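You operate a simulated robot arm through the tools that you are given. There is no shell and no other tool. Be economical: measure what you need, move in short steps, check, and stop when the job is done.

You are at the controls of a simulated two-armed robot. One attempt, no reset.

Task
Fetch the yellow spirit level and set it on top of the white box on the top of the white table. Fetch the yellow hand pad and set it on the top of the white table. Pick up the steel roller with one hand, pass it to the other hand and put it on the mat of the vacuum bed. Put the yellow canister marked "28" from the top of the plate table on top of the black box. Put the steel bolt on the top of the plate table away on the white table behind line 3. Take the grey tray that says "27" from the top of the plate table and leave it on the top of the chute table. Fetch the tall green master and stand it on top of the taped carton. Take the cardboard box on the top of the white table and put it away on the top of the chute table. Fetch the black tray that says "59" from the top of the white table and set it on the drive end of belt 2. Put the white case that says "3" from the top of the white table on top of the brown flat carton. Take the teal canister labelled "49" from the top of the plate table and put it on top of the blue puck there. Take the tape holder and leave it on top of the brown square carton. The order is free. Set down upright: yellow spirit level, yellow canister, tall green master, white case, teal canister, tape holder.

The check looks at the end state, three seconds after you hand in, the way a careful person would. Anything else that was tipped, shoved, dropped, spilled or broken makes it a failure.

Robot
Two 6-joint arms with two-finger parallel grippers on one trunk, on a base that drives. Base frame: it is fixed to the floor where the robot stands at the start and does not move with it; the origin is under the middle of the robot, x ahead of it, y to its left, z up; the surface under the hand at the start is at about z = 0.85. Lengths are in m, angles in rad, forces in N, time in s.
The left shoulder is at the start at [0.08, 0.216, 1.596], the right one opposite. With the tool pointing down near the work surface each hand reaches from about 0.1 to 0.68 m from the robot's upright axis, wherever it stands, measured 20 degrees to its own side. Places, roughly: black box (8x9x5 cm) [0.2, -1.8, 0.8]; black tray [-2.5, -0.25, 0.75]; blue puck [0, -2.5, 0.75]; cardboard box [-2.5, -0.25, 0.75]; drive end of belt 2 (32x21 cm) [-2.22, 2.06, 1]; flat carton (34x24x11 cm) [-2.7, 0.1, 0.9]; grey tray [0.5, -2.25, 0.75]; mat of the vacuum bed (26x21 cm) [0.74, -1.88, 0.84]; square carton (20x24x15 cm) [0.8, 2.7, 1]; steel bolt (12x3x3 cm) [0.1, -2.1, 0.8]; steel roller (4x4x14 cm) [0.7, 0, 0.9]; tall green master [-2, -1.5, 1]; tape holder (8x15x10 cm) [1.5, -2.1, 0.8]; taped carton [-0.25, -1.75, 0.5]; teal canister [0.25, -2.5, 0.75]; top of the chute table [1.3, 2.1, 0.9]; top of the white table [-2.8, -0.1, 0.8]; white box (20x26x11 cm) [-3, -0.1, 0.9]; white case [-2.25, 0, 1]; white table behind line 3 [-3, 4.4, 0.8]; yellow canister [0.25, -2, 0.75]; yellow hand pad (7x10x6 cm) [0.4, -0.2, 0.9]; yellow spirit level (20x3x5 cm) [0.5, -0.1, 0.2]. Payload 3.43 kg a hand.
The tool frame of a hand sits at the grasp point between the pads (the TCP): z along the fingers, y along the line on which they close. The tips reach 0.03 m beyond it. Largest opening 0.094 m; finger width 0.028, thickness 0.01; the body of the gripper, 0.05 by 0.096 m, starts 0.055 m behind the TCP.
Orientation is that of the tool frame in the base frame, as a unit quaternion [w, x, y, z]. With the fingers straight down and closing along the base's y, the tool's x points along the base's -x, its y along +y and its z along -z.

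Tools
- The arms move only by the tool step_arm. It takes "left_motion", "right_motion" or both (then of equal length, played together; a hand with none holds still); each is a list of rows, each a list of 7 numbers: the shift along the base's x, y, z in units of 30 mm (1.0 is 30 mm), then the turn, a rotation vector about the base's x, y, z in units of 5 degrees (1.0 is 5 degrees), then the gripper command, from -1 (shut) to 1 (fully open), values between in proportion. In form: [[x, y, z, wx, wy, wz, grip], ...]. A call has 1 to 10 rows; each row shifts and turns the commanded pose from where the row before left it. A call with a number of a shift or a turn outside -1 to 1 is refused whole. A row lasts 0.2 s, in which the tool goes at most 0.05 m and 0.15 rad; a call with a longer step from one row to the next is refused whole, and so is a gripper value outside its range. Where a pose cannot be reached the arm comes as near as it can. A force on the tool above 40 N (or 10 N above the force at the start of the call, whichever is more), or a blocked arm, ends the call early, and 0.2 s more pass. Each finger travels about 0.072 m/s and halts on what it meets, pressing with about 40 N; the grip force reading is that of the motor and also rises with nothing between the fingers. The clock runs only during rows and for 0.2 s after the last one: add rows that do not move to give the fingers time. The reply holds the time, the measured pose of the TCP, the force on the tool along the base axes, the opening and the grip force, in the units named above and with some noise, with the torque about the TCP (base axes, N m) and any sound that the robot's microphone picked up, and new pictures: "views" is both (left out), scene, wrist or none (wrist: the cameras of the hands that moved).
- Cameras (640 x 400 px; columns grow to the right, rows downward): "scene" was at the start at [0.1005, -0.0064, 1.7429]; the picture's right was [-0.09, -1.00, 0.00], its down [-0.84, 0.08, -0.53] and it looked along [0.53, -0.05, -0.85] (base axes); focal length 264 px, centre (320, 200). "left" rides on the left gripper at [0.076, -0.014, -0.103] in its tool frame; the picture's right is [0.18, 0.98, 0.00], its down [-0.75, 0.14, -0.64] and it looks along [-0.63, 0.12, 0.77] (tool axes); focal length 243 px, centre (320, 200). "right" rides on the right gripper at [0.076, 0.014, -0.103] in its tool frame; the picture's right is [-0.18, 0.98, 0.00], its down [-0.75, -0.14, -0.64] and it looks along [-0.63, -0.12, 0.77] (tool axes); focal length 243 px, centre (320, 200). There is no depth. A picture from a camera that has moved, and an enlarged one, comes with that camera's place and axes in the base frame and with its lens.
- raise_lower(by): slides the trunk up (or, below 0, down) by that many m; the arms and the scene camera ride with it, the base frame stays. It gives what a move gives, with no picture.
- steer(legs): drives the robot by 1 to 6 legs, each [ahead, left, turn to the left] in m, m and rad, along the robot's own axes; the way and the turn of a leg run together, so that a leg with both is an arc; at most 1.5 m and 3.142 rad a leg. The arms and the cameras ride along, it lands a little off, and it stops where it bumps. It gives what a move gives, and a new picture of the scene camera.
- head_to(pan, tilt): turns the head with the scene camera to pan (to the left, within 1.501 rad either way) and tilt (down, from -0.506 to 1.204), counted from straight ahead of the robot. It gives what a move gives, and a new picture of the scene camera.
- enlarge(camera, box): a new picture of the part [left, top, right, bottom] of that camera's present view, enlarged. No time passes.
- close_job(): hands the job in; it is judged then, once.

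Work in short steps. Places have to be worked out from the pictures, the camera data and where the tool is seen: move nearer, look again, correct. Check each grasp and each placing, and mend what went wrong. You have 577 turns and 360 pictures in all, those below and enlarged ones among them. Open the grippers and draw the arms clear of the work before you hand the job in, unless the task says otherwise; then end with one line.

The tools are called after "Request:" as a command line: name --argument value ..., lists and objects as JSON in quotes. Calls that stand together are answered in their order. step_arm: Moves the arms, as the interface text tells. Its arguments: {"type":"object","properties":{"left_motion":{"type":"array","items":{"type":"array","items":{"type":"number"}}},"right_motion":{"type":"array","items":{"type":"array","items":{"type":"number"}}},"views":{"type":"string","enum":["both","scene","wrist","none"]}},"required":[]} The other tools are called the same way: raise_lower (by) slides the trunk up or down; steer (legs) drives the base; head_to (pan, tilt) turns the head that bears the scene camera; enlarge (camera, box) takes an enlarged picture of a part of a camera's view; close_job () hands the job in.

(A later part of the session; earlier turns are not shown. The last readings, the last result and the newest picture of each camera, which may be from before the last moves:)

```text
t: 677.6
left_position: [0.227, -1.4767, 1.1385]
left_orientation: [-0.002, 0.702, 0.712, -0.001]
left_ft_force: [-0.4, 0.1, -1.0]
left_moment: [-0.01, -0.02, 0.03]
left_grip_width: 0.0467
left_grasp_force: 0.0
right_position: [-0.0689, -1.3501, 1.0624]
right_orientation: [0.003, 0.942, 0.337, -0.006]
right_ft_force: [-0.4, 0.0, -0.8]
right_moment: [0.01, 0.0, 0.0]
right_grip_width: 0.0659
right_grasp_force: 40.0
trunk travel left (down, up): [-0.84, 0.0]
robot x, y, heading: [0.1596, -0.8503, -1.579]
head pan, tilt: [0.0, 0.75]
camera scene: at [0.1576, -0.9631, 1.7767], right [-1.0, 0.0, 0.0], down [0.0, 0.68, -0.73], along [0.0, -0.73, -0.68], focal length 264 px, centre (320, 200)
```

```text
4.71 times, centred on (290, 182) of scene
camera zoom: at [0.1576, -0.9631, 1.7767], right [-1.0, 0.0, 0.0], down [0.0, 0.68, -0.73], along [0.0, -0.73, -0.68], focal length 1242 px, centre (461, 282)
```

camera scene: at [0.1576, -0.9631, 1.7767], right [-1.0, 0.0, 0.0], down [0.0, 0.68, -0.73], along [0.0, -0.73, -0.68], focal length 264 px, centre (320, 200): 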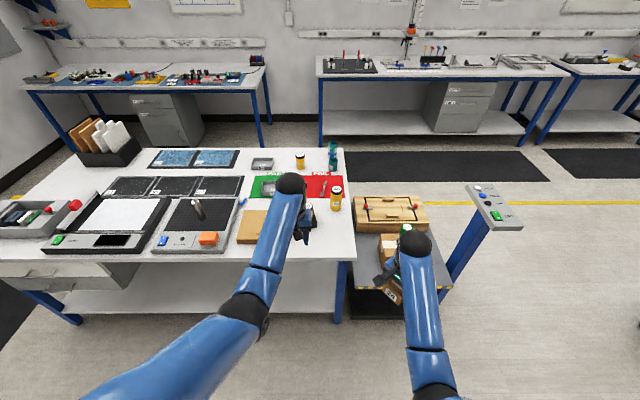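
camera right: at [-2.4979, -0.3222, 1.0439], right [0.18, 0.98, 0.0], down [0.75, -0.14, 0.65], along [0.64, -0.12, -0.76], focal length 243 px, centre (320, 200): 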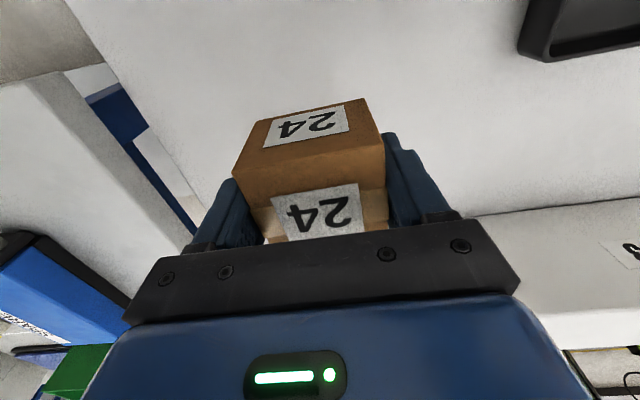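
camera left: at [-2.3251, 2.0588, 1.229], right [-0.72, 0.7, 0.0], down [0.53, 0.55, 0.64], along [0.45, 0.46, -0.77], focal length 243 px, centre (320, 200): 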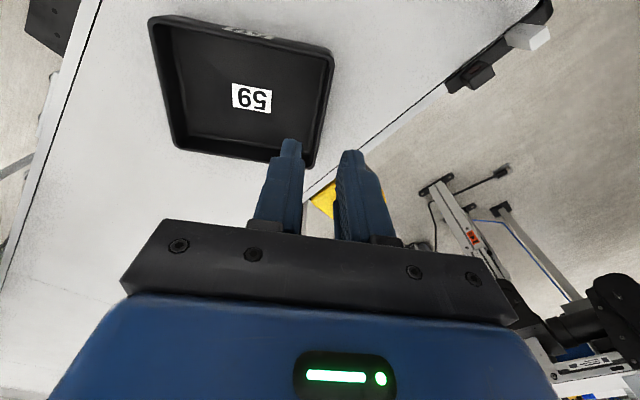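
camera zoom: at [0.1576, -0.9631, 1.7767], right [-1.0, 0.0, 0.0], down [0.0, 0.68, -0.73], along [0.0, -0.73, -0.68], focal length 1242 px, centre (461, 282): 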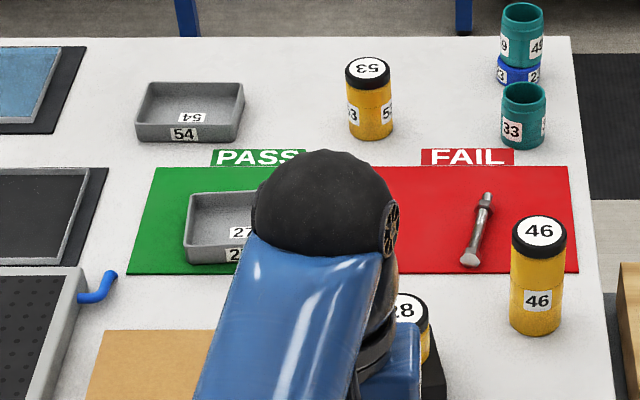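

Tray 27's left wall is at x≈0.482, y -2.05…-2.14. I'll raise/extend the right hand (cube) high and shift the left hand outward before driving in.

Request:
step_arm --right_motion '[[0, -0.8, 0.3, 0, 0, 0, -0.1], [0, -0.8, 0.3, 0, 0, 0, -0.1], [0, -0.8, 0.5, 0, 0, 0, -0.1], [0.1, -0.8, 0.6, 0, 0, 0, -0.1], [0.1, -0.8, 0.6, 0, 0, 0, -0.1], [0.1, -0.8, 0.7, 0, 0, 0, -0.1], [0.1, -0.8, 0.7, 0, 0, 0, -0.1], [0.1, -0.8, 0.7, 0, 0, 0, -0.1], [0.1, -0.8, 0.7, 0, 0, 0, -0.1], [0.1, -0.8, 0.7, 0, 0, 0, -0.1]]' --left_motion '[[0.45, 0, 0, 0, 0, 0, 0.3], [0.45, 0, 0, 0, 0, 0, 0.3], [0.45, 0, 0, 0, 0, 0, 0.3], [0.45, 0, 0, 0, 0, 0, 0.3], [0.45, 0, 0, 0, 0, 0, 0.3], [0.45, 0, 0, 0, 0, 0, 0.3], [0.45, -0.3, 0, 0, 0, 0, 0.3], [0.45, -0.3, 0, 0, 0, 0, 0.3], [0.45, -0.3, 0, 0, 0, 0, 0.3], [0.45, -0.3, 0, 0, 0, 0, 0.3]]' --views "none"

Request:
steer --legs '[[0.3, 0.12, 0.008], [0.2, 0, 0]]'

```text
t: 679.8
left_position: [0.3638, -1.5136, 1.1387]
left_orientation: [-0.003, 0.702, 0.712, -0.001]
left_ft_force: [0.7, -0.1, 0.1]
left_moment: [0.01, -0.02, -0.02]
left_grip_width: 0.0609
left_grasp_force: 0.0
right_position: [-0.0477, -1.5915, 1.2358]
right_orientation: [0.002, 0.941, 0.338, -0.005]
right_ft_force: [0.1, 0.0, -0.2]
right_moment: [-0.01, -0.01, 0.01]
right_grip_width: 0.0656
right_grasp_force: 39.8
trunk travel left (down, up): [-0.84, 0.0]
robot x, y, heading: [0.1594, -0.8515, -1.576]
head pan, tilt: [0.0, 0.75]
```

```text
t: 683.1
left_position: [0.4915, -2.0031, 1.1406]
left_orientation: [-0.001, 0.699, 0.715, -0.002]
left_ft_force: [-0.6, 0.8, -0.2]
left_moment: [-0.02, -0.01, -0.01]
left_grip_width: 0.0612
left_grasp_force: 0.1
right_position: [0.0821, -2.0843, 1.2401]
right_orientation: [0.004, 0.939, 0.343, -0.006]
right_ft_force: [-0.7, 1.1, -0.7]
right_moment: [-0.04, 0.0, -0.03]
right_grip_width: 0.0658
right_grasp_force: 40.2
trunk travel left (down, up): [-0.84, 0.0]
robot x, y, heading: [0.2768, -1.3476, -1.566]
head pan, tilt: [0.0, 0.75]
camera scene: at [0.2822, -1.4533, 1.7772], right [-1.0, -0.01, 0.0], down [0.0, 0.68, -0.73], along [0.0, -0.73, -0.68], focal length 264 px, centre (320, 200)
```

scene: 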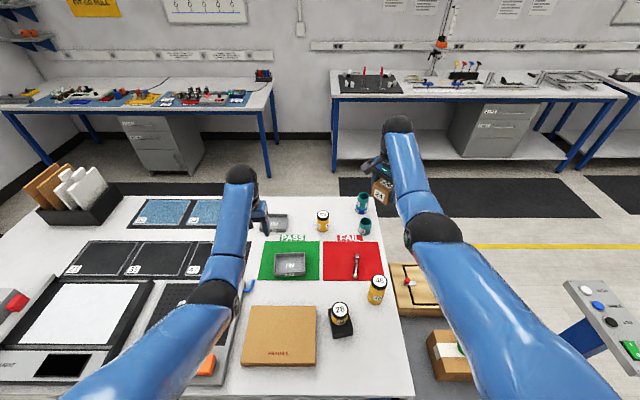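

Clearances look fine; I'll lower the trunk 0.22 and check from the left wrist.

Request:
raise_lower --by -0.22

Request:
step_arm --left_motion '[[0, -0.5, 0, 0, 0, 0, 0.3], [-0.1, -0.8, 0, 0, 0, 0, 0.3], [0, 0, 0, 0, 0, 0, 0.3]]' --views "wrist"

```text
t: 685.5
left_position: [0.4912, -2.0071, 0.9195]
left_orientation: [-0.002, 0.7, 0.714, -0.002]
left_ft_force: [0.3, 0.8, 0.7]
left_moment: [0.02, 0.0, -0.02]
left_grip_width: 0.0611
left_grasp_force: 0.1
right_position: [0.0807, -2.089, 1.0145]
right_orientation: [0.003, 0.94, 0.342, -0.006]
right_ft_force: [0.0, -0.4, -0.7]
right_moment: [-0.01, 0.01, 0.02]
right_grip_width: 0.0656
right_grasp_force: 40.3
trunk travel left (down, up): [-0.62, 0.22]
robot x, y, heading: [0.2824, -1.3462, -1.562]
head pan, tilt: [0.0, 0.75]
```

```text
t: 686.3
left_position: [0.4887, -2.0452, 0.9188]
left_orientation: [-0.003, 0.699, 0.715, -0.001]
left_ft_force: [-0.3, -0.1, 0.3]
left_moment: [-0.03, 0.06, -0.01]
left_grip_width: 0.0609
left_grasp_force: 0.1
right_position: [0.0802, -2.0895, 1.0158]
right_orientation: [0.003, 0.94, 0.342, -0.006]
right_ft_force: [0.0, 0.3, -1.8]
right_moment: [-0.01, -0.02, 0.01]
right_grip_width: 0.0656
right_grasp_force: 39.8
trunk travel left (down, up): [-0.62, 0.22]
robot x, y, heading: [0.2823, -1.3438, -1.563]
head pan, tilt: [0.0, 0.75]
camera left: at [0.4723, -1.9701, 1.0214], right [0.98, 0.21, 0.0], down [0.16, -0.75, 0.64], along [0.13, -0.63, -0.77], focal length 243 px, centre (320, 200)
```

left: 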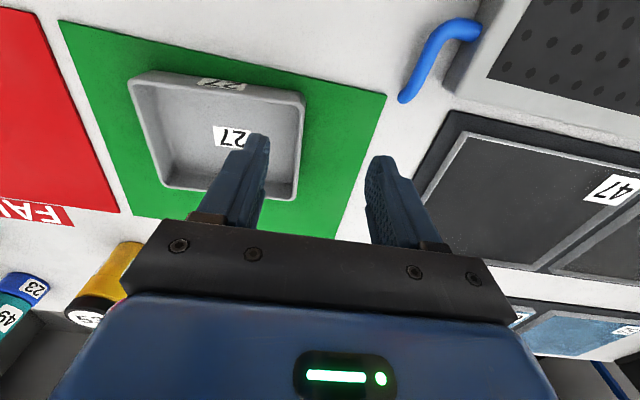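

The tray's near-side wall is at x≈0.472, y≈-2.07. I'll align and descend to straddle it.

Request:
step_arm --left_motion '[[-0.3, -0.4, 0, 0, 0, 0.2, 0.3], [-0.27, -0.4, -0.3, 0, 0, 0, 0.3], [0, 0, -0.6, 0, 0, 0, 0.3], [0, 0, -0.6, 0, 0, 0, 0.3], [0, 0, -0.6, 0, 0, 0, 0.3], [0, 0, -0.3, 0, 0, 0, 0.3], [0, 0, 0, 0, 0, 0, 0.3]]' --views "wrist"

```text
t: 687.9
left_position: [0.471, -2.0668, 0.8488]
left_orientation: [-0.002, 0.693, 0.721, -0.001]
left_ft_force: [-0.3, 0.5, 0.0]
left_moment: [0.03, 0.04, 0.01]
left_grip_width: 0.0611
left_grasp_force: 0.1
left hand out of reach, approached as far as the arm can: row 6
right_position: [0.0808, -2.0894, 1.0167]
right_orientation: [0.003, 0.939, 0.343, -0.005]
right_ft_force: [0.1, -1.2, 0.0]
right_moment: [0.0, 0.02, -0.02]
right_grip_width: 0.0658
right_grasp_force: 39.9
trunk travel left (down, up): [-0.62, 0.22]
robot x, y, heading: [0.2784, -1.3453, -1.559]
head pan, tilt: [0.0, 0.75]
camera left: at [0.4539, -1.9904, 0.9509], right [0.97, 0.22, 0.0], down [0.18, -0.75, 0.64], along [0.14, -0.62, -0.77], focal length 243 px, centre (320, 200)
```

left: 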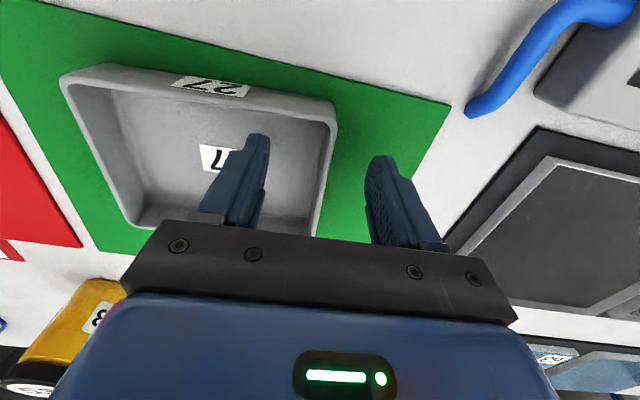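

Request:
raise_lower --by -0.006

Request:
step_arm --left_motion '[[0, 0, 0, 0, 0, 0, -0.3], [0, 0, 0, 0, 0, 0, -0.7], [0, 0, 0, 0, 0, 0, -0.95], [0, 0, 0, 0, 0, 0, -1], [0, 0, 0, 0, 0, 0, -1]]' --views "none"

Request:
raise_lower --by 0.1

Request:
step_arm --left_motion '[[0, 0, 0, 0, 0, 0, -1]]' --views "both"

```text
t: 688.4
left_position: [0.4719, -2.0663, 0.8411]
left_orientation: [-0.002, 0.692, 0.722, -0.001]
left_ft_force: [0.0, -1.2, -1.5]
left_moment: [0.0, 0.04, -0.02]
left_grip_width: 0.0613
left_grasp_force: 0.0
right_position: [0.0808, -2.0895, 1.0101]
right_orientation: [0.004, 0.94, 0.342, -0.005]
right_ft_force: [0.3, -0.3, -1.7]
right_moment: [0.02, -0.01, 0.03]
right_grip_width: 0.0657
right_grasp_force: 40.1
trunk travel left (down, up): [-0.614, 0.226]
robot x, y, heading: [0.2809, -1.3465, -1.561]
head pan, tilt: [0.0, 0.75]
```

```text
t: 689.6
left_position: [0.4709, -2.0663, 0.8405]
left_orientation: [-0.001, 0.692, 0.721, -0.001]
left_ft_force: [0.5, -0.1, -0.7]
left_moment: [-0.01, -0.08, 0.01]
left_grip_width: 0.0031
left_grasp_force: 38.1
right_position: [0.0816, -2.0893, 1.0116]
right_orientation: [0.003, 0.94, 0.342, -0.006]
right_ft_force: [1.8, 0.1, -1.0]
right_moment: [0.02, -0.01, 0.02]
right_grip_width: 0.0658
right_grasp_force: 40.1
trunk travel left (down, up): [-0.614, 0.226]
robot x, y, heading: [0.2793, -1.3442, -1.564]
head pan, tilt: [0.0, 0.75]
```

```text
t: 691.0
left_position: [0.4702, -2.0663, 0.9415]
left_orientation: [-0.003, 0.693, 0.721, -0.002]
left_ft_force: [0.0, 0.4, -0.8]
left_moment: [0.03, -0.05, 0.0]
left_grip_width: 0.0031
left_grasp_force: 37.3
right_position: [0.0818, -2.0886, 1.1104]
right_orientation: [0.003, 0.94, 0.342, -0.006]
right_ft_force: [-0.5, -0.1, -1.0]
right_moment: [0.02, 0.01, 0.01]
right_grip_width: 0.0655
right_grasp_force: 39.4
trunk travel left (down, up): [-0.714, 0.126]
robot x, y, heading: [0.2813, -1.3473, -1.564]
head pan, tilt: [0.0, 0.75]
```

```text
t: 691.4
left_position: [0.4721, -2.0659, 0.9414]
left_orientation: [-0.003, 0.693, 0.721, -0.001]
left_ft_force: [0.8, 1.1, -0.9]
left_moment: [0.01, -0.07, 0.02]
left_grip_width: 0.003
left_grasp_force: 36.9
right_position: [0.081, -2.0892, 1.1093]
right_orientation: [0.003, 0.94, 0.342, -0.007]
right_ft_force: [-0.1, 0.2, -1.5]
right_moment: [0.0, 0.01, 0.02]
right_grip_width: 0.0658
right_grasp_force: 40.2
trunk travel left (down, up): [-0.714, 0.126]
robot x, y, heading: [0.2819, -1.3488, -1.566]
head pan, tilt: [0.0, 0.75]
camera scene: at [0.2821, -1.4592, 1.6507], right [-1.0, -0.01, 0.0], down [0.0, 0.68, -0.73], along [0.0, -0.73, -0.68], focal length 264 px, centre (320, 200)
camera left: at [0.4538, -1.9904, 1.045], right [0.97, 0.22, 0.0], down [0.17, -0.75, 0.64], along [0.14, -0.62, -0.77], focal length 243 px, centre (320, 200)
```

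scene: 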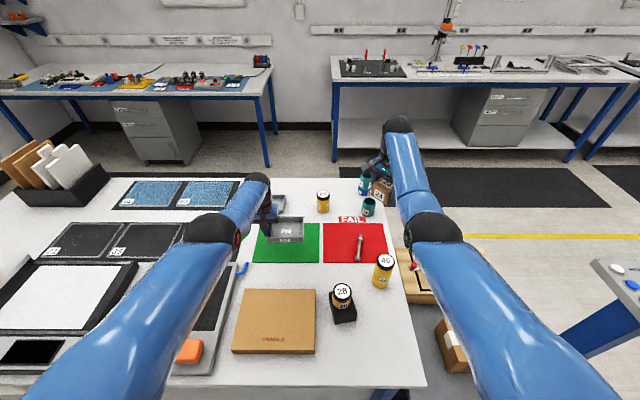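
left: 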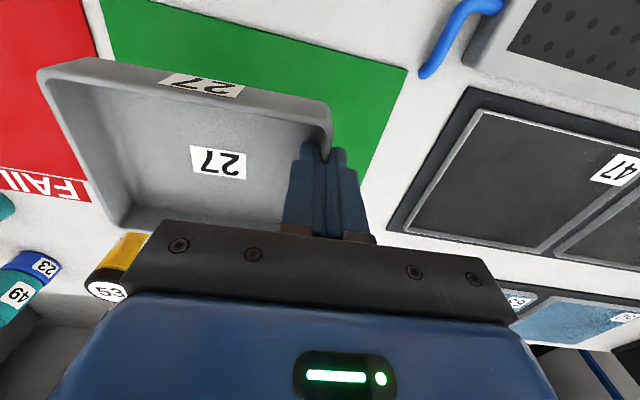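

Tray 27 is held level. Raise the trunk and drive around to the +y end of the chute table.

Request:
raise_lower --by 0.126

Request:
steer --legs '[[-0.5, 0, 0], [0, 1.5, 0], [0, 0.42, 0], [0, 0, -3.14]]'

Request:
steer --legs '[[1.5, 0, 0], [1.5, 0, 0], [1.5, 0, 0], [0.3, 0, 0]]'

```text
t: 692.9
left_position: [0.47, -2.0663, 1.0677]
left_orientation: [-0.003, 0.692, 0.722, -0.001]
left_ft_force: [0.0, 0.6, 0.0]
left_moment: [0.02, -0.01, -0.03]
left_grip_width: 0.003
left_grasp_force: 37.7
right_position: [0.0816, -2.0884, 1.236]
right_orientation: [0.003, 0.94, 0.342, -0.006]
right_ft_force: [0.4, -0.9, -1.1]
right_moment: [-0.02, 0.03, 0.02]
right_grip_width: 0.0657
right_grasp_force: 39.6
trunk travel left (down, up): [-0.84, 0.0]
robot x, y, heading: [0.2824, -1.3459, -1.564]
head pan, tilt: [0.0, 0.75]
```

```text
t: 712.3
left_position: [1.9962, -0.1301, 1.0668]
left_orientation: [-0.001, 0.721, -0.693, 0.002]
left_ft_force: [0.0, -0.8, -1.2]
left_moment: [0.01, 0.04, 0.01]
left_grip_width: 0.003
left_grasp_force: 37.8
right_position: [2.3867, -0.1083, 1.2374]
right_orientation: [0.006, -0.341, 0.94, 0.003]
right_ft_force: [-0.3, -0.4, -1.0]
right_moment: [-0.01, -0.01, -0.01]
right_grip_width: 0.0658
right_grasp_force: 40.3
trunk travel left (down, up): [-0.84, 0.0]
robot x, y, heading: [2.1885, -0.8518, 1.577]
head pan, tilt: [0.0, 0.75]
camera scene: at [2.1868, -0.7375, 1.7767], right [1.0, 0.01, 0.0], down [0.0, -0.68, -0.73], along [0.0, 0.73, -0.68], focal length 264 px, centre (320, 200)
```

scene: 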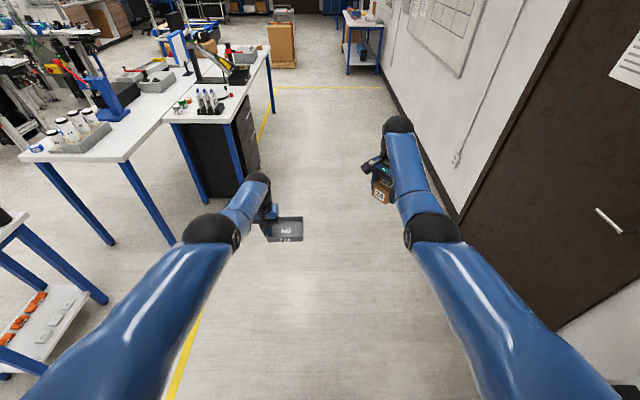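

```text
t: 735.5
left_position: [1.9493, 4.6659, 1.0704]
left_orientation: [-0.002, 0.724, -0.69, 0.002]
left_ft_force: [0.1, 0.9, -1.2]
left_moment: [-0.01, 0.07, 0.01]
left_grip_width: 0.003
left_grasp_force: 37.9
right_position: [2.3388, 4.6928, 1.238]
right_orientation: [0.006, -0.346, 0.938, 0.004]
right_ft_force: [0.4, -1.3, -1.0]
right_moment: [0.0, -0.01, -0.02]
right_grip_width: 0.0657
right_grasp_force: 39.9
trunk travel left (down, up): [-0.84, 0.0]
robot x, y, heading: [2.144, 3.9459, 1.586]
head pan, tilt: [0.0, 0.75]
camera scene: at [2.1453, 4.0587, 1.7772], right [1.0, 0.01, 0.0], down [0.01, -0.68, -0.73], along [-0.01, 0.73, -0.68], focal length 264 px, centre (320, 200)
```

scene: 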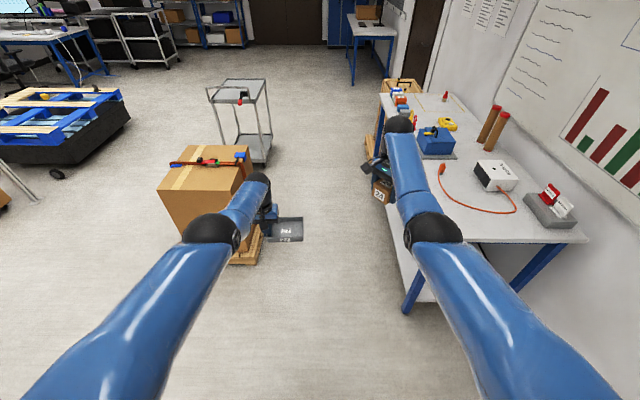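

I'll turn left to face -y, strafe to x≈1.25 and move in.

Request:
steer --legs '[[0, 0, 3.126], [0, -0.9, 0], [0.2, 0, 0]]'

Request:
head_to --pan 0 --tilt 0.85

```text
t: 748.7
left_position: [1.396, 3.0584, 1.07]
left_orientation: [-0.002, 0.706, 0.708, -0.002]
left_ft_force: [-0.6, -1.0, -0.8]
left_moment: [0.0, -0.05, 0.03]
left_grip_width: 0.0031
left_grasp_force: 37.2
right_position: [1.0054, 3.0511, 1.2378]
right_orientation: [0.003, 0.946, 0.324, -0.007]
right_ft_force: [0.0, 1.1, -1.6]
right_moment: [-0.06, -0.02, -0.03]
right_grip_width: 0.0657
right_grasp_force: 39.6
trunk travel left (down, up): [-0.84, 0.0]
robot x, y, heading: [1.2331, 3.7782, -1.602]
head pan, tilt: [0.0, 0.75]
camera scene: at [1.2301, 3.6744, 1.7773], right [-1.0, 0.03, 0.0], down [0.02, 0.68, -0.73], along [-0.02, -0.73, -0.68], focal length 264 px, centre (320, 200)
```

scene: 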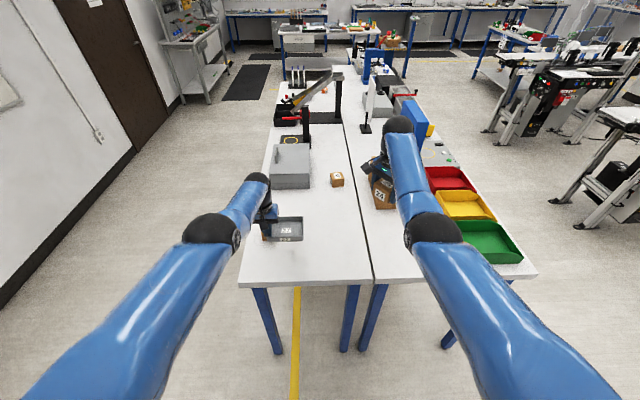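

```text
t: 749.4
left_position: [1.3956, 3.0564, 1.0681]
left_orientation: [-0.003, 0.706, 0.708, -0.001]
left_ft_force: [0.4, 0.2, -1.7]
left_moment: [0.01, -0.04, 0.01]
left_grip_width: 0.0028
left_grasp_force: 37.7
right_position: [1.0065, 3.0493, 1.2363]
right_orientation: [0.003, 0.946, 0.324, -0.006]
right_ft_force: [-0.3, 0.4, -1.8]
right_moment: [-0.02, -0.01, 0.01]
right_grip_width: 0.0657
right_grasp_force: 39.8
trunk travel left (down, up): [-0.84, 0.0]
robot x, y, heading: [1.2315, 3.7803, -1.601]
head pan, tilt: [0.0, 0.85]
camera scene: at [1.2302, 3.6753, 1.7689], right [-1.0, 0.03, 0.0], down [0.02, 0.75, -0.66], along [-0.02, -0.66, -0.75], focal length 264 px, centre (320, 200)
```

scene: 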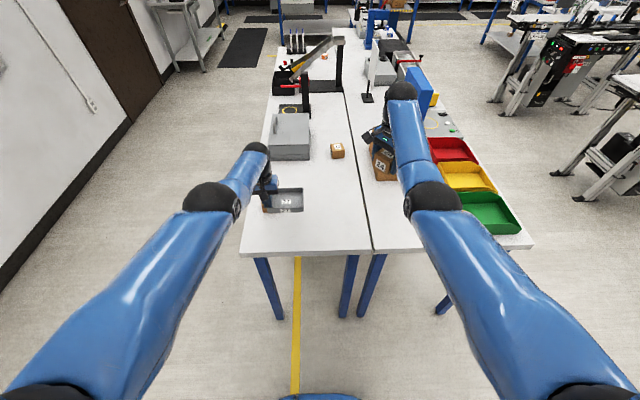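

I'll move in 0.27 and bring the tray over the free spot at about (1.25,2.92).

Request:
steer --legs '[[0.27, 0, 0.03]]'

Request:
step_arm --left_motion '[[-0.6, 0.3, 0, 0, 0, 0, -1], [-0.6, 0.3, 0, 0, 0, 0, -1], [-0.6, 0.3, 0, 0, 0, 0, -1], [-0.6, 0.3, 0, 0, 0, 0, -1], [-0.5, 0.3, 0, 0, 0, 0, -1], [0, 0, 0, 0, 0, 0, -1]]' --views "both"

```text
t: 751.3
left_position: [1.4132, 2.7961, 1.0704]
left_orientation: [-0.001, 0.695, 0.719, -0.002]
left_ft_force: [-0.2, -0.3, -0.5]
left_moment: [0.0, -0.06, -0.04]
left_grip_width: 0.0029
left_grasp_force: 37.0
right_position: [1.0238, 2.776, 1.2394]
right_orientation: [0.004, 0.941, 0.339, -0.006]
right_ft_force: [0.3, 0.5, -0.7]
right_moment: [-0.05, -0.01, 0.0]
right_grip_width: 0.0657
right_grasp_force: 40.0
trunk travel left (down, up): [-0.84, 0.0]
robot x, y, heading: [1.233, 3.5149, -1.575]
head pan, tilt: [0.0, 0.85]
camera scene: at [1.2292, 3.4109, 1.7693], right [-1.0, 0.0, 0.0], down [0.0, 0.75, -0.66], along [0.0, -0.66, -0.75], focal length 264 px, centre (320, 200)
```

scene: 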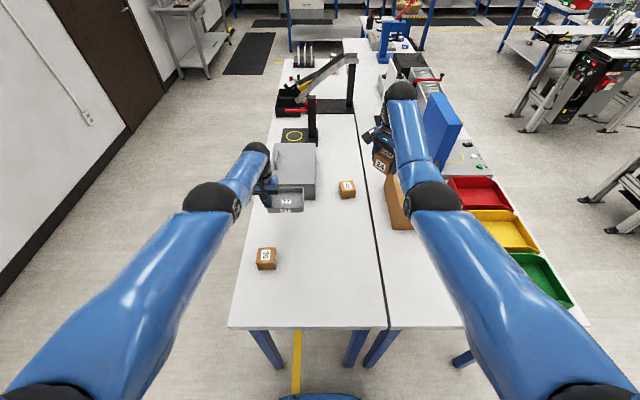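

```text
t: 752.7
left_position: [1.3225, 2.8095, 1.0584]
left_orientation: [-0.003, 0.695, 0.719, 0.001]
left_ft_force: [-1.0, 0.3, -0.3]
left_moment: [0.0, -0.06, 0.02]
left_grip_width: 0.0028
left_grasp_force: 37.7
left hand out of reach, approached as far as the arm can: row 1, 2, 3, 4, 5
right_position: [1.0241, 2.7738, 1.2367]
right_orientation: [0.003, 0.941, 0.339, -0.005]
right_ft_force: [-0.1, -0.4, -1.1]
right_moment: [0.0, 0.0, -0.05]
right_grip_width: 0.0656
right_grasp_force: 40.1
trunk travel left (down, up): [-0.84, 0.0]
robot x, y, heading: [1.2276, 3.5155, -1.572]
head pan, tilt: [0.0, 0.85]
camera scene: at [1.2292, 3.4055, 1.7688], right [-1.0, 0.0, 0.0], down [0.0, 0.75, -0.66], along [0.0, -0.66, -0.75], focal length 264 px, centre (320, 200)
camera left: at [1.3062, 2.8859, 1.161], right [0.98, 0.22, 0.0], down [0.17, -0.75, 0.64], along [0.14, -0.62, -0.77], focal length 243 px, centre (320, 200)
```

scene: 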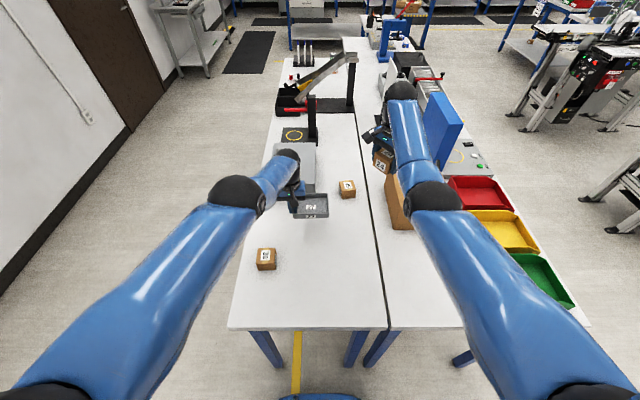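
left: 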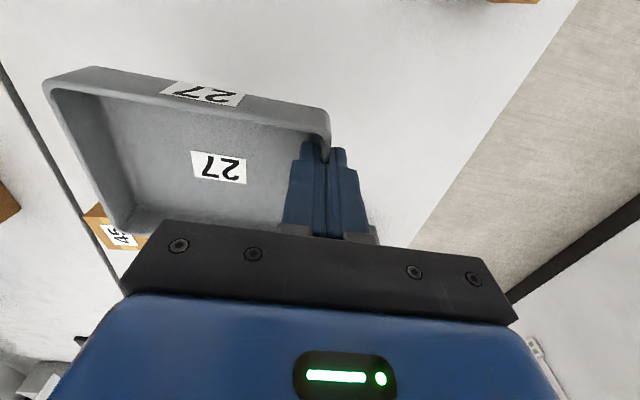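

The tray is over clear table (x 1.20–1.32, y≈2.80). I'll lower it here.

Request:
step_arm --left_motion '[[0, 0, -0.6, 0, 0, 0, -1], [0, 0, -0.7, 0, 0, 0, -1], [0, 0, -0.7, 0, 0, 0, -1], [0, 0, -0.6, 0, 0, 0, -1], [0, 0, -0.4, 0, 0, 0, -1], [0, 0, -0.2, 0, 0, 0, -1], [0, 0, 0, 0, 0, 0, -1]]' --views "wrist"

```text
t: 754.3
left_position: [1.3297, 2.8422, 0.9791]
left_orientation: [-0.003, 0.695, 0.719, -0.001]
left_ft_force: [0.0, -0.8, -0.8]
left_moment: [0.04, -0.02, 0.0]
left_grip_width: 0.0029
left_grasp_force: 37.7
left hand out of reach, approached as far as the arm can: row 1, 2, 3, 4, 5
right_position: [1.0228, 2.7717, 1.2359]
right_orientation: [0.003, 0.941, 0.339, -0.005]
right_ft_force: [-0.6, 0.1, -0.9]
right_moment: [-0.03, -0.03, 0.01]
right_grip_width: 0.0655
right_grasp_force: 39.9
trunk travel left (down, up): [-0.84, 0.0]
robot x, y, heading: [1.2269, 3.5135, -1.572]
head pan, tilt: [0.0, 0.85]
camera left: at [1.3128, 2.9184, 1.0808], right [0.98, 0.22, 0.0], down [0.17, -0.75, 0.64], along [0.14, -0.63, -0.77], focal length 243 px, centre (320, 200)
```

left: 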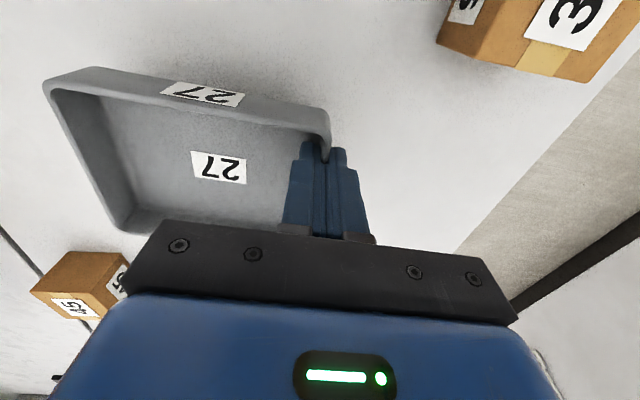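

Request:
raise_lower --by -0.028

Request:
raise_lower --by -0.007

Request:
raise_lower --by -0.006

```text
t: 755.0
left_position: [1.3289, 2.841, 0.95]
left_orientation: [-0.003, 0.695, 0.719, -0.001]
left_ft_force: [0.0, -0.3, -1.0]
left_moment: [0.03, -0.08, -0.02]
left_grip_width: 0.003
left_grasp_force: 37.9
right_position: [1.0233, 2.77, 1.2078]
right_orientation: [0.001, 0.941, 0.339, -0.005]
right_ft_force: [-0.7, -0.6, -0.6]
right_moment: [0.01, 0.0, 0.03]
right_grip_width: 0.0658
right_grasp_force: 39.5
trunk travel left (down, up): [-0.812, 0.028]
robot x, y, heading: [1.2304, 3.517, -1.572]
head pan, tilt: [0.0, 0.85]
```

```text
t: 755.5
left_position: [1.3294, 2.8425, 0.9418]
left_orientation: [-0.003, 0.695, 0.719, 0.0]
left_ft_force: [0.3, 0.4, -0.8]
left_moment: [-0.02, -0.07, 0.02]
left_grip_width: 0.0031
left_grasp_force: 38.1
right_position: [1.0232, 2.77, 1.2]
right_orientation: [0.002, 0.941, 0.339, -0.006]
right_ft_force: [-0.1, -0.6, -1.9]
right_moment: [-0.01, 0.0, 0.0]
right_grip_width: 0.0657
right_grasp_force: 39.9
trunk travel left (down, up): [-0.805, 0.035]
robot x, y, heading: [1.2311, 3.516, -1.57]
head pan, tilt: [0.0, 0.85]
```

```text
t: 756.1
left_position: [1.3294, 2.843, 0.9384]
left_orientation: [-0.002, 0.695, 0.719, -0.002]
left_ft_force: [0.1, 0.6, 5.3]
left_moment: [-0.3, -0.1, 0.0]
left_grip_width: 0.0031
left_grasp_force: 37.5
right_position: [1.0236, 2.7726, 1.1952]
right_orientation: [0.002, 0.941, 0.339, -0.005]
right_ft_force: [0.5, 0.1, -0.4]
right_moment: [0.02, 0.0, -0.01]
right_grip_width: 0.0658
right_grasp_force: 39.7
trunk travel left (down, up): [-0.799, 0.041]
robot x, y, heading: [1.2267, 3.5133, -1.573]
head pan, tilt: [0.0, 0.85]
```

Contact. Release and rise via the trunk.

Request:
step_arm --left_motion '[[0, 0, 0, 0, 0, 0, -0.7], [0, 0, 0, 0, 0, 0, -0.5], [0, 0, 0, 0, 0, 0, -0.5]]' --views "none"

Request:
raise_lower --by 0.041

Request:
step_arm --left_motion '[[0, 0, 0.6, 0, 0, 0, -0.5], [0, 0, 0.6, 0, 0, 0, -0.5], [0, 0, 0.6, 0, 0, 0, -0.5], [0, 0, 0.6, 0, 0, 0, -0.5]]' --views "both"

```text
t: 756.9
left_position: [1.3294, 2.8418, 0.9367]
left_orientation: [-0.002, 0.695, 0.719, -0.001]
left_ft_force: [-0.5, 0.2, -0.7]
left_moment: [0.03, -0.02, 0.02]
left_grip_width: 0.0235
left_grasp_force: 0.1
right_position: [1.0234, 2.7713, 1.1951]
right_orientation: [0.002, 0.941, 0.338, -0.005]
right_ft_force: [-0.1, -0.8, -1.4]
right_moment: [0.0, -0.04, -0.01]
right_grip_width: 0.0655
right_grasp_force: 39.8
trunk travel left (down, up): [-0.799, 0.041]
robot x, y, heading: [1.2268, 3.5149, -1.569]
head pan, tilt: [0.0, 0.85]
```

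```text
t: 757.7
left_position: [1.3287, 2.8415, 0.9785]
left_orientation: [-0.002, 0.695, 0.719, -0.001]
left_ft_force: [-0.2, -0.4, -0.5]
left_moment: [-0.02, -0.05, 0.03]
left_grip_width: 0.0234
left_grasp_force: 0.1
right_position: [1.0233, 2.7724, 1.2366]
right_orientation: [0.003, 0.941, 0.339, -0.006]
right_ft_force: [0.2, 0.0, -1.5]
right_moment: [0.0, 0.0, 0.0]
right_grip_width: 0.0657
right_grasp_force: 39.9
trunk travel left (down, up): [-0.84, 0.0]
robot x, y, heading: [1.2251, 3.5158, -1.576]
head pan, tilt: [0.0, 0.85]
```

```text
t: 758.7
left_position: [1.3293, 2.8428, 1.0513]
left_orientation: [-0.002, 0.695, 0.719, -0.001]
left_ft_force: [0.0, 0.0, 0.7]
left_moment: [0.0, 0.0, -0.02]
left_grip_width: 0.0234
left_grasp_force: 0.1
right_position: [1.0211, 2.7723, 1.2365]
right_orientation: [0.004, 0.941, 0.339, -0.005]
right_ft_force: [0.1, 0.3, -0.6]
right_moment: [-0.03, 0.02, -0.02]
right_grip_width: 0.0657
right_grasp_force: 39.9
trunk travel left (down, up): [-0.84, 0.0]
robot x, y, heading: [1.2288, 3.5131, -1.571]
head pan, tilt: [0.0, 0.85]
camera scene: at [1.2291, 3.4041, 1.7687], right [-1.0, 0.0, 0.0], down [0.0, 0.75, -0.66], along [0.0, -0.66, -0.75], focal length 264 px, centre (320, 200)
camera left: at [1.3128, 2.9187, 1.1531], right [0.98, 0.22, 0.0], down [0.17, -0.75, 0.64], along [0.14, -0.63, -0.77], focal length 243 px, centre (320, 200)
```

scene: 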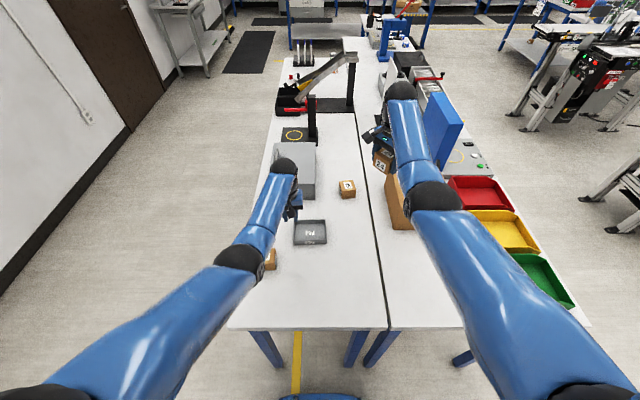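
left: 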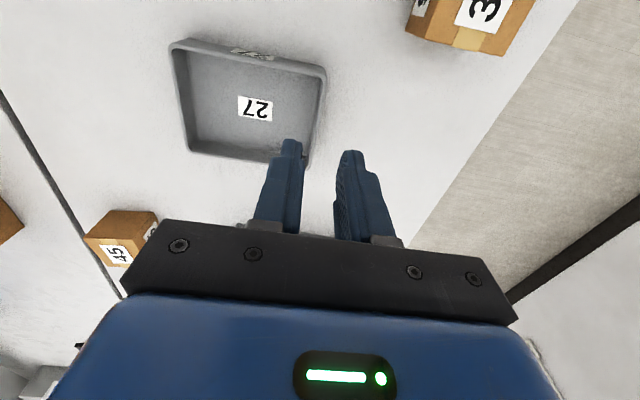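

Tray 27 is on the chute table. Now the cube: back up 0.15, shift the right hand over the free end area and lower.

Request:
steer --legs '[[-0.15, 0, 0]]'

Request:
step_arm --right_motion '[[0.5, 0.3, -0.3, 0, 0, 0, -0.1], [0.5, 0.3, -0.6, 0, 0, 0, -0.1], [0.5, 0.3, -0.8, 0, 0, 0, -0.1], [0.5, 0.3, -0.8, 0, 0, 0, -0.1], [0.5, 0.3, -0.8, 0, 0, 0, -0.1], [0.5, 0.3, -0.8, 0, 0, 0, -0.1], [0.5, 0.3, -0.8, 0, 0, 0, -0.1], [0.5, 0.3, -0.8, 0, 0, 0, -0.1], [0.3, 0.3, -0.8, 0, 0, 0, -0.1], [0, 0, 0, 0, 0, 0, -0.1]]' --views "both"

```text
t: 760.1
left_position: [1.3299, 2.9886, 1.0471]
left_orientation: [-0.003, 0.696, 0.718, -0.001]
left_ft_force: [0.0, -0.4, -0.7]
left_moment: [0.0, 0.02, 0.01]
left_grip_width: 0.0236
left_grasp_force: 0.0
right_position: [1.0232, 2.9175, 1.2336]
right_orientation: [0.001, 0.941, 0.337, -0.005]
right_ft_force: [0.7, -0.3, -0.2]
right_moment: [0.03, 0.02, -0.01]
right_grip_width: 0.0657
right_grasp_force: 39.7
trunk travel left (down, up): [-0.84, 0.0]
robot x, y, heading: [1.2264, 3.6604, -1.574]
head pan, tilt: [0.0, 0.85]
camera scene: at [1.2293, 3.5475, 1.7681], right [-1.0, 0.0, 0.0], down [0.0, 0.75, -0.66], along [0.0, -0.66, -0.75], focal length 264 px, centre (320, 200)
```

scene: 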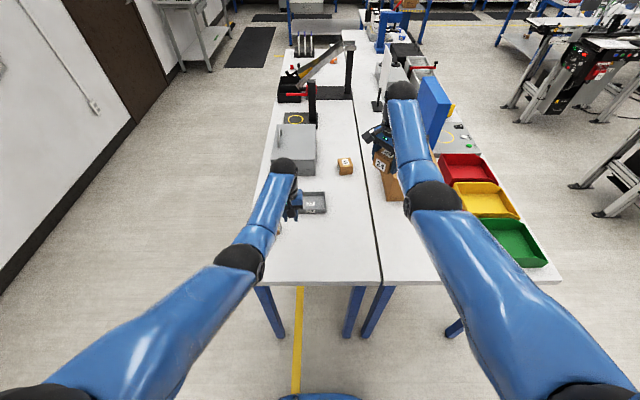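

```text
t: 762.3
left_position: [1.3299, 2.9924, 1.0497]
left_orientation: [-0.002, 0.696, 0.718, -0.002]
left_ft_force: [-0.6, 0.7, -0.7]
left_moment: [-0.02, 0.01, -0.01]
left_grip_width: 0.0234
left_grasp_force: 0.0
right_position: [1.1522, 3.0026, 1.0408]
right_orientation: [0.003, 0.941, 0.338, -0.006]
right_ft_force: [-0.2, -0.2, -1.0]
right_moment: [0.03, -0.04, 0.04]
right_grip_width: 0.0658
right_grasp_force: 40.6
trunk travel left (down, up): [-0.84, 0.0]
robot x, y, heading: [1.2251, 3.6602, -1.57]
head pan, tilt: [0.0, 0.85]
camera scene: at [1.2292, 3.5541, 1.7687], right [-1.0, 0.0, 0.0], down [0.0, 0.75, -0.66], along [0.0, -0.66, -0.75], focal length 264 px, centre (320, 200)
camera right: at [1.22, 3.0404, 1.143], right [0.48, -0.88, 0.0], down [-0.67, -0.36, 0.65], along [-0.57, -0.32, -0.76], focal length 243 px, centre (320, 200)
```

scene: 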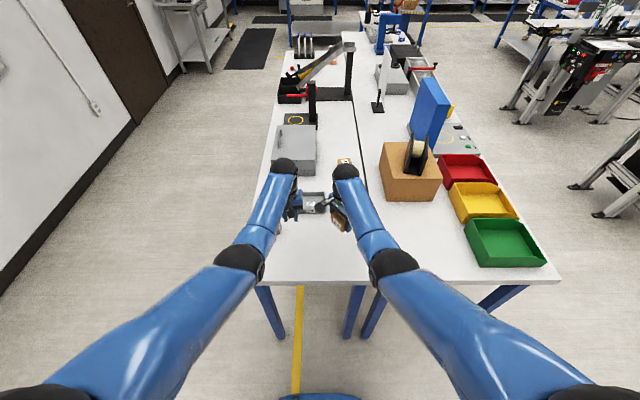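
right: 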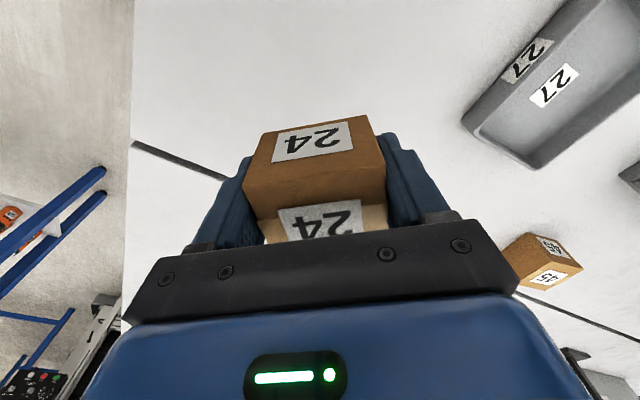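

Clear spot beneath. Lower the cube to the table.

Request:
step_arm --right_motion '[[0, 0.1, -0.7, 0, 0, 0, -0.1], [0, 0.1, -0.8, 0, 0, 0, -0.1], [0, 0.1, -0.8, 0, 0, 0, -0.1], [0, 0, -0.6, 0, 0, 0, -0.1], [0, 0, -0.3, 0, 0, 0, -0.1], [0, 0, -0.2, 0, 0, 0, -0.1], [0, 0, -0.15, 0, 0, 0, -0.1]]' --views "none"

```text
t: 763.9
left_position: [1.3296, 2.9923, 1.0501]
left_orientation: [-0.002, 0.696, 0.718, -0.002]
left_ft_force: [-0.2, 0.4, -0.3]
left_moment: [-0.01, 0.0, -0.01]
left_grip_width: 0.0233
left_grasp_force: 0.0
right_position: [1.1505, 3.0198, 0.9402]
right_orientation: [0.002, 0.941, 0.338, -0.006]
right_ft_force: [-0.2, -0.3, -0.6]
right_moment: [0.01, -0.01, 0.01]
right_grip_width: 0.0657
right_grasp_force: 39.8
right hand out of reach, approached as far as the arm can: row 5, 7
trunk travel left (down, up): [-0.84, 0.0]
robot x, y, heading: [1.2289, 3.6666, -1.578]
head pan, tilt: [0.0, 0.85]
```

Request:
raise_lower --by -0.006

Request:
raise_lower --by -0.005

```text
t: 764.5
left_position: [1.3291, 2.9923, 1.0444]
left_orientation: [-0.003, 0.696, 0.718, -0.001]
left_ft_force: [0.4, 0.3, 0.2]
left_moment: [0.02, 0.0, 0.0]
left_grip_width: 0.0234
left_grasp_force: 0.0
right_position: [1.1492, 3.0188, 0.9328]
right_orientation: [0.003, 0.941, 0.338, -0.006]
right_ft_force: [-0.1, -0.9, -1.4]
right_moment: [0.0, -0.02, -0.03]
right_grip_width: 0.0656
right_grasp_force: 40.3
trunk travel left (down, up): [-0.834, 0.006]
robot x, y, heading: [1.2304, 3.6637, -1.574]
head pan, tilt: [0.0, 0.85]
```

```text
t: 765.0
left_position: [1.3293, 2.9951, 1.0411]
left_orientation: [-0.001, 0.696, 0.718, -0.003]
left_ft_force: [1.0, -0.8, 0.4]
left_moment: [0.0, 0.0, -0.03]
left_grip_width: 0.0236
left_grasp_force: 0.2
right_position: [1.1496, 3.0184, 0.9326]
right_orientation: [0.005, 0.941, 0.338, -0.007]
right_ft_force: [-2.7, 3.1, 27.7]
right_moment: [0.31, 0.23, 0.0]
right_grip_width: 0.0659
right_grasp_force: 40.0
trunk travel left (down, up): [-0.829, 0.011]
robot x, y, heading: [1.2261, 3.6625, -1.575]
head pan, tilt: [0.0, 0.85]
```

Contact. Relieve, open, and rise.

Request:
raise_lower --by 0.004

Request:
step_arm --right_motion '[[0, 0, 0, 0, 0, 0, 0.5], [0, 0, 0, 0, 0, 0, 0.7], [0, 0, 0, 0, 0, 0, 0.7], [0, 0, 0.5, 0, 0, 0, 0.7], [0, 0, 0.8, 0, 0, 0, 0.7], [0, 0, 0.9, 0, 0, 0, 0.7], [0, 0, 0.9, 0, 0, 0, 0.7], [0, 0, 0.9, 0, 0, 0, 0.7]]' --views "both"

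```text
t: 765.5
left_position: [1.3292, 2.9932, 1.0447]
left_orientation: [-0.002, 0.695, 0.719, -0.002]
left_ft_force: [-0.2, -0.5, -0.1]
left_moment: [-0.02, 0.02, -0.02]
left_grip_width: 0.0233
left_grasp_force: 0.0
right_position: [1.1513, 3.02, 0.9333]
right_orientation: [0.004, 0.941, 0.338, -0.007]
right_ft_force: [-0.6, -3.5, 9.7]
right_moment: [-0.52, 0.05, 0.02]
right_grip_width: 0.0657
right_grasp_force: 40.1
trunk travel left (down, up): [-0.833, 0.007]
robot x, y, heading: [1.2295, 3.6604, -1.575]
head pan, tilt: [0.0, 0.85]
```

```text
t: 767.3
left_position: [1.3297, 2.9921, 1.0428]
left_orientation: [-0.003, 0.696, 0.718, -0.001]
left_ft_force: [0.4, -0.8, 0.4]
left_moment: [0.0, -0.01, 0.03]
left_grip_width: 0.0232
left_grasp_force: 0.1
right_position: [1.1601, 2.9736, 1.029]
right_orientation: [0.002, 0.941, 0.338, -0.005]
right_ft_force: [0.6, -0.6, 0.7]
right_moment: [0.0, 0.0, -0.03]
right_grip_width: 0.0798
right_grasp_force: 0.0
right hand out of reach, approached as far as the arm can: row 4, 5, 6, 7, 8
trunk travel left (down, up): [-0.833, 0.007]
robot x, y, heading: [1.2293, 3.6634, -1.568]
head pan, tilt: [0.0, 0.85]
camera scene: at [1.2298, 3.5544, 1.7617], right [-1.0, 0.0, 0.0], down [0.0, 0.75, -0.66], along [0.0, -0.66, -0.75], focal length 264 px, centre (320, 200)
camera right: at [1.2292, 3.0112, 1.1307], right [0.48, -0.88, 0.0], down [-0.67, -0.37, 0.65], along [-0.57, -0.32, -0.76], focal length 243 px, centre (320, 200)
```

scene: 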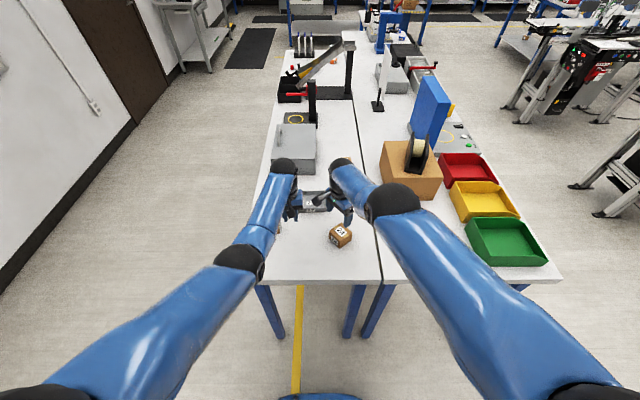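
right: 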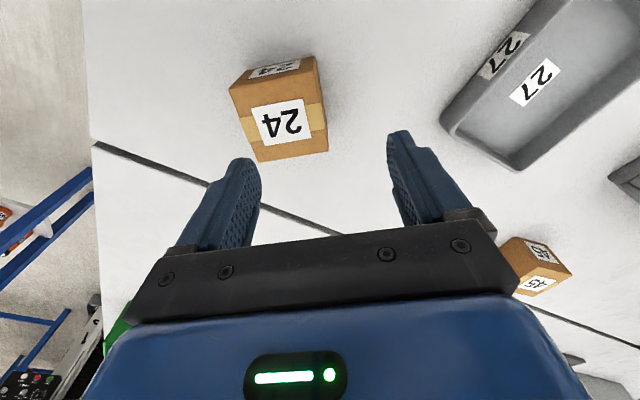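

Cube 24 is on the chute table. I'll back off and reset both wrists in free space.

Request:
steer --legs '[[-0.45, 0, 0]]'

Request:
step_arm --right_motion '[[-0.5, 0, -0.3, 0, 0, -1, 0.3], [-0.5, 0, -0.3, 0, 0, -1, 0.3], [-0.5, 0, -0.3, 0, 0, -1, 0.3], [-0.5, 0, -0.3, 0, 0, -1, 0.3], [-0.5, 0, 0, 0, 0, -1, 0.3], [-0.3, 0, 0, 0, 0, -1, 0.3], [0, 0, 0.3, 0, 0, -1, 0.3], [0, 0, 0.3, 0, 0, -1, 0.3], [0, 0, 0.3, 0, 0, 0, 0.3], [0, 0, 0.3, 0, 0, 0, 0.3]]' --left_motion '[[0.3, 0, -0.5, 0, 0, 1, 0.3], [0.3, 0, -0.5, 0, 0, 1, 0.3], [0.3, 0, -0.5, 0, 0, 1, 0.3], [0.3, 0, -0.5, 0, 0, 1, 0.3], [0.3, 0, -0.5, 0, 0, 1, 0.3], [0.3, 0, -0.3, 0, 0, 1, 0.3], [0.3, 0, 0, 0, 0, 1, 0.3], [0.3, 0, 0, 0, 0, 1, 0.3], [0.3, 0, 0, 0, 0, 1, 0.3], [0, 0, 0, 0, 0, 1, 0.3]]' --views "none"

Request:
step_arm --left_motion '[[0, 0, 0.2, 0, 0, 1, 0.3], [0, 0, 0.2, 0, 0, 1, 0.3], [0, 0, 0.2, 0, 0, 1, 0.3], [0, 0, 0.2, 0, 0, 1, 0.3], [0, 0, 0.2, 0, 0, 1, 0.3], [0, 0, 0.2, 0, 0, 1, 0.3], [0, 0, 0.3, 0, 0, 1, 0.3], [0, 0, 0.3, 0, 0, 1, 0.3], [0, 0, 0.3, 0, 0, 0, 0.3], [0, 0, 0.3, 0, 0, 0, 0.3]]' --views "scene"

```text
t: 770.1
left_position: [1.3294, 3.4409, 1.0408]
left_orientation: [-0.003, 0.696, 0.718, 0.0]
left_ft_force: [-0.8, 0.3, -0.4]
left_moment: [0.04, -0.02, 0.01]
left_grip_width: 0.0235
left_grasp_force: 0.1
right_position: [1.1613, 3.4217, 1.0283]
right_orientation: [0.0, 0.942, 0.337, -0.005]
right_ft_force: [-0.5, 0.6, 0.4]
right_moment: [0.0, 0.0, -0.03]
right_grip_width: 0.08
right_grasp_force: 0.1
trunk travel left (down, up): [-0.833, 0.007]
robot x, y, heading: [1.2275, 4.1128, -1.577]
head pan, tilt: [0.0, 0.85]
camera scene: at [1.2307, 4.0009, 1.7614], right [-1.0, 0.0, 0.0], down [0.0, 0.75, -0.66], along [0.0, -0.66, -0.75], focal length 264 px, centre (320, 200)
```

scene: 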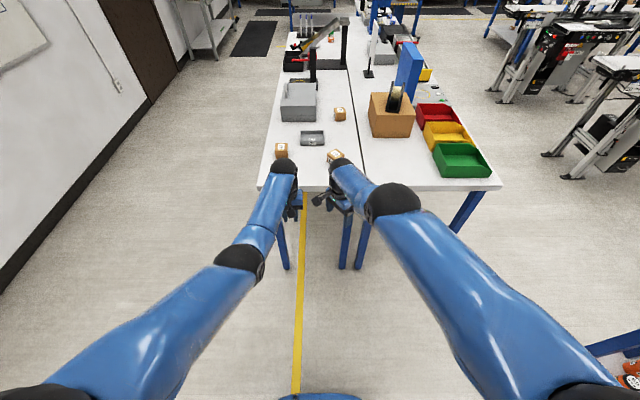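

```text
t: 772.3
left_position: [1.411, 3.4436, 0.959]
left_orientation: [-0.001, 0.327, 0.945, -0.002]
left_ft_force: [-0.5, -0.4, -0.3]
left_moment: [0.0, 0.02, -0.02]
left_grip_width: 0.0609
left_grasp_force: 0.0
right_position: [1.0782, 3.414, 1.0241]
right_orientation: [-0.001, 1.0, -0.006, -0.005]
right_ft_force: [0.3, -0.3, 0.2]
right_moment: [-0.04, -0.01, 0.01]
right_grip_width: 0.0611
right_grasp_force: 0.1
right hand out of reach, approached as far as the arm can: row 4, 7, 8, 9, 10
trunk travel left (down, up): [-0.833, 0.007]
robot x, y, heading: [1.2302, 4.1149, -1.579]
head pan, tilt: [0.0, 0.85]
```

```text
t: 774.5
left_position: [1.4095, 3.4425, 1.0321]
left_orientation: [-0.001, -0.015, 1.0, -0.003]
left_ft_force: [-0.1, 0.0, 0.2]
left_moment: [-0.06, 0.03, -0.01]
left_grip_width: 0.0613
left_grasp_force: 0.0
right_position: [1.0773, 3.4135, 1.0246]
right_orientation: [-0.001, 1.0, -0.005, -0.006]
right_ft_force: [0.5, 0.2, 0.1]
right_moment: [0.05, 0.01, 0.0]
right_grip_width: 0.061
right_grasp_force: 0.0
trunk travel left (down, up): [-0.833, 0.007]
robot x, y, heading: [1.2306, 4.1149, -1.569]
head pan, tilt: [0.0, 0.85]
camera scene: at [1.2306, 4.0048, 1.7617], right [-1.0, 0.0, 0.0], down [0.0, 0.75, -0.66], along [0.0, -0.66, -0.75], focal length 264 px, centre (320, 200)
```

scene: 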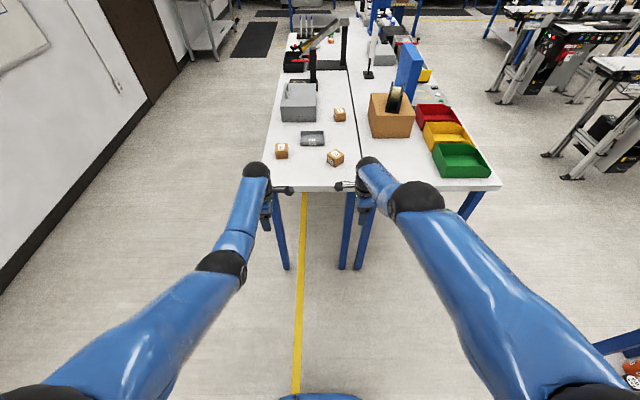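

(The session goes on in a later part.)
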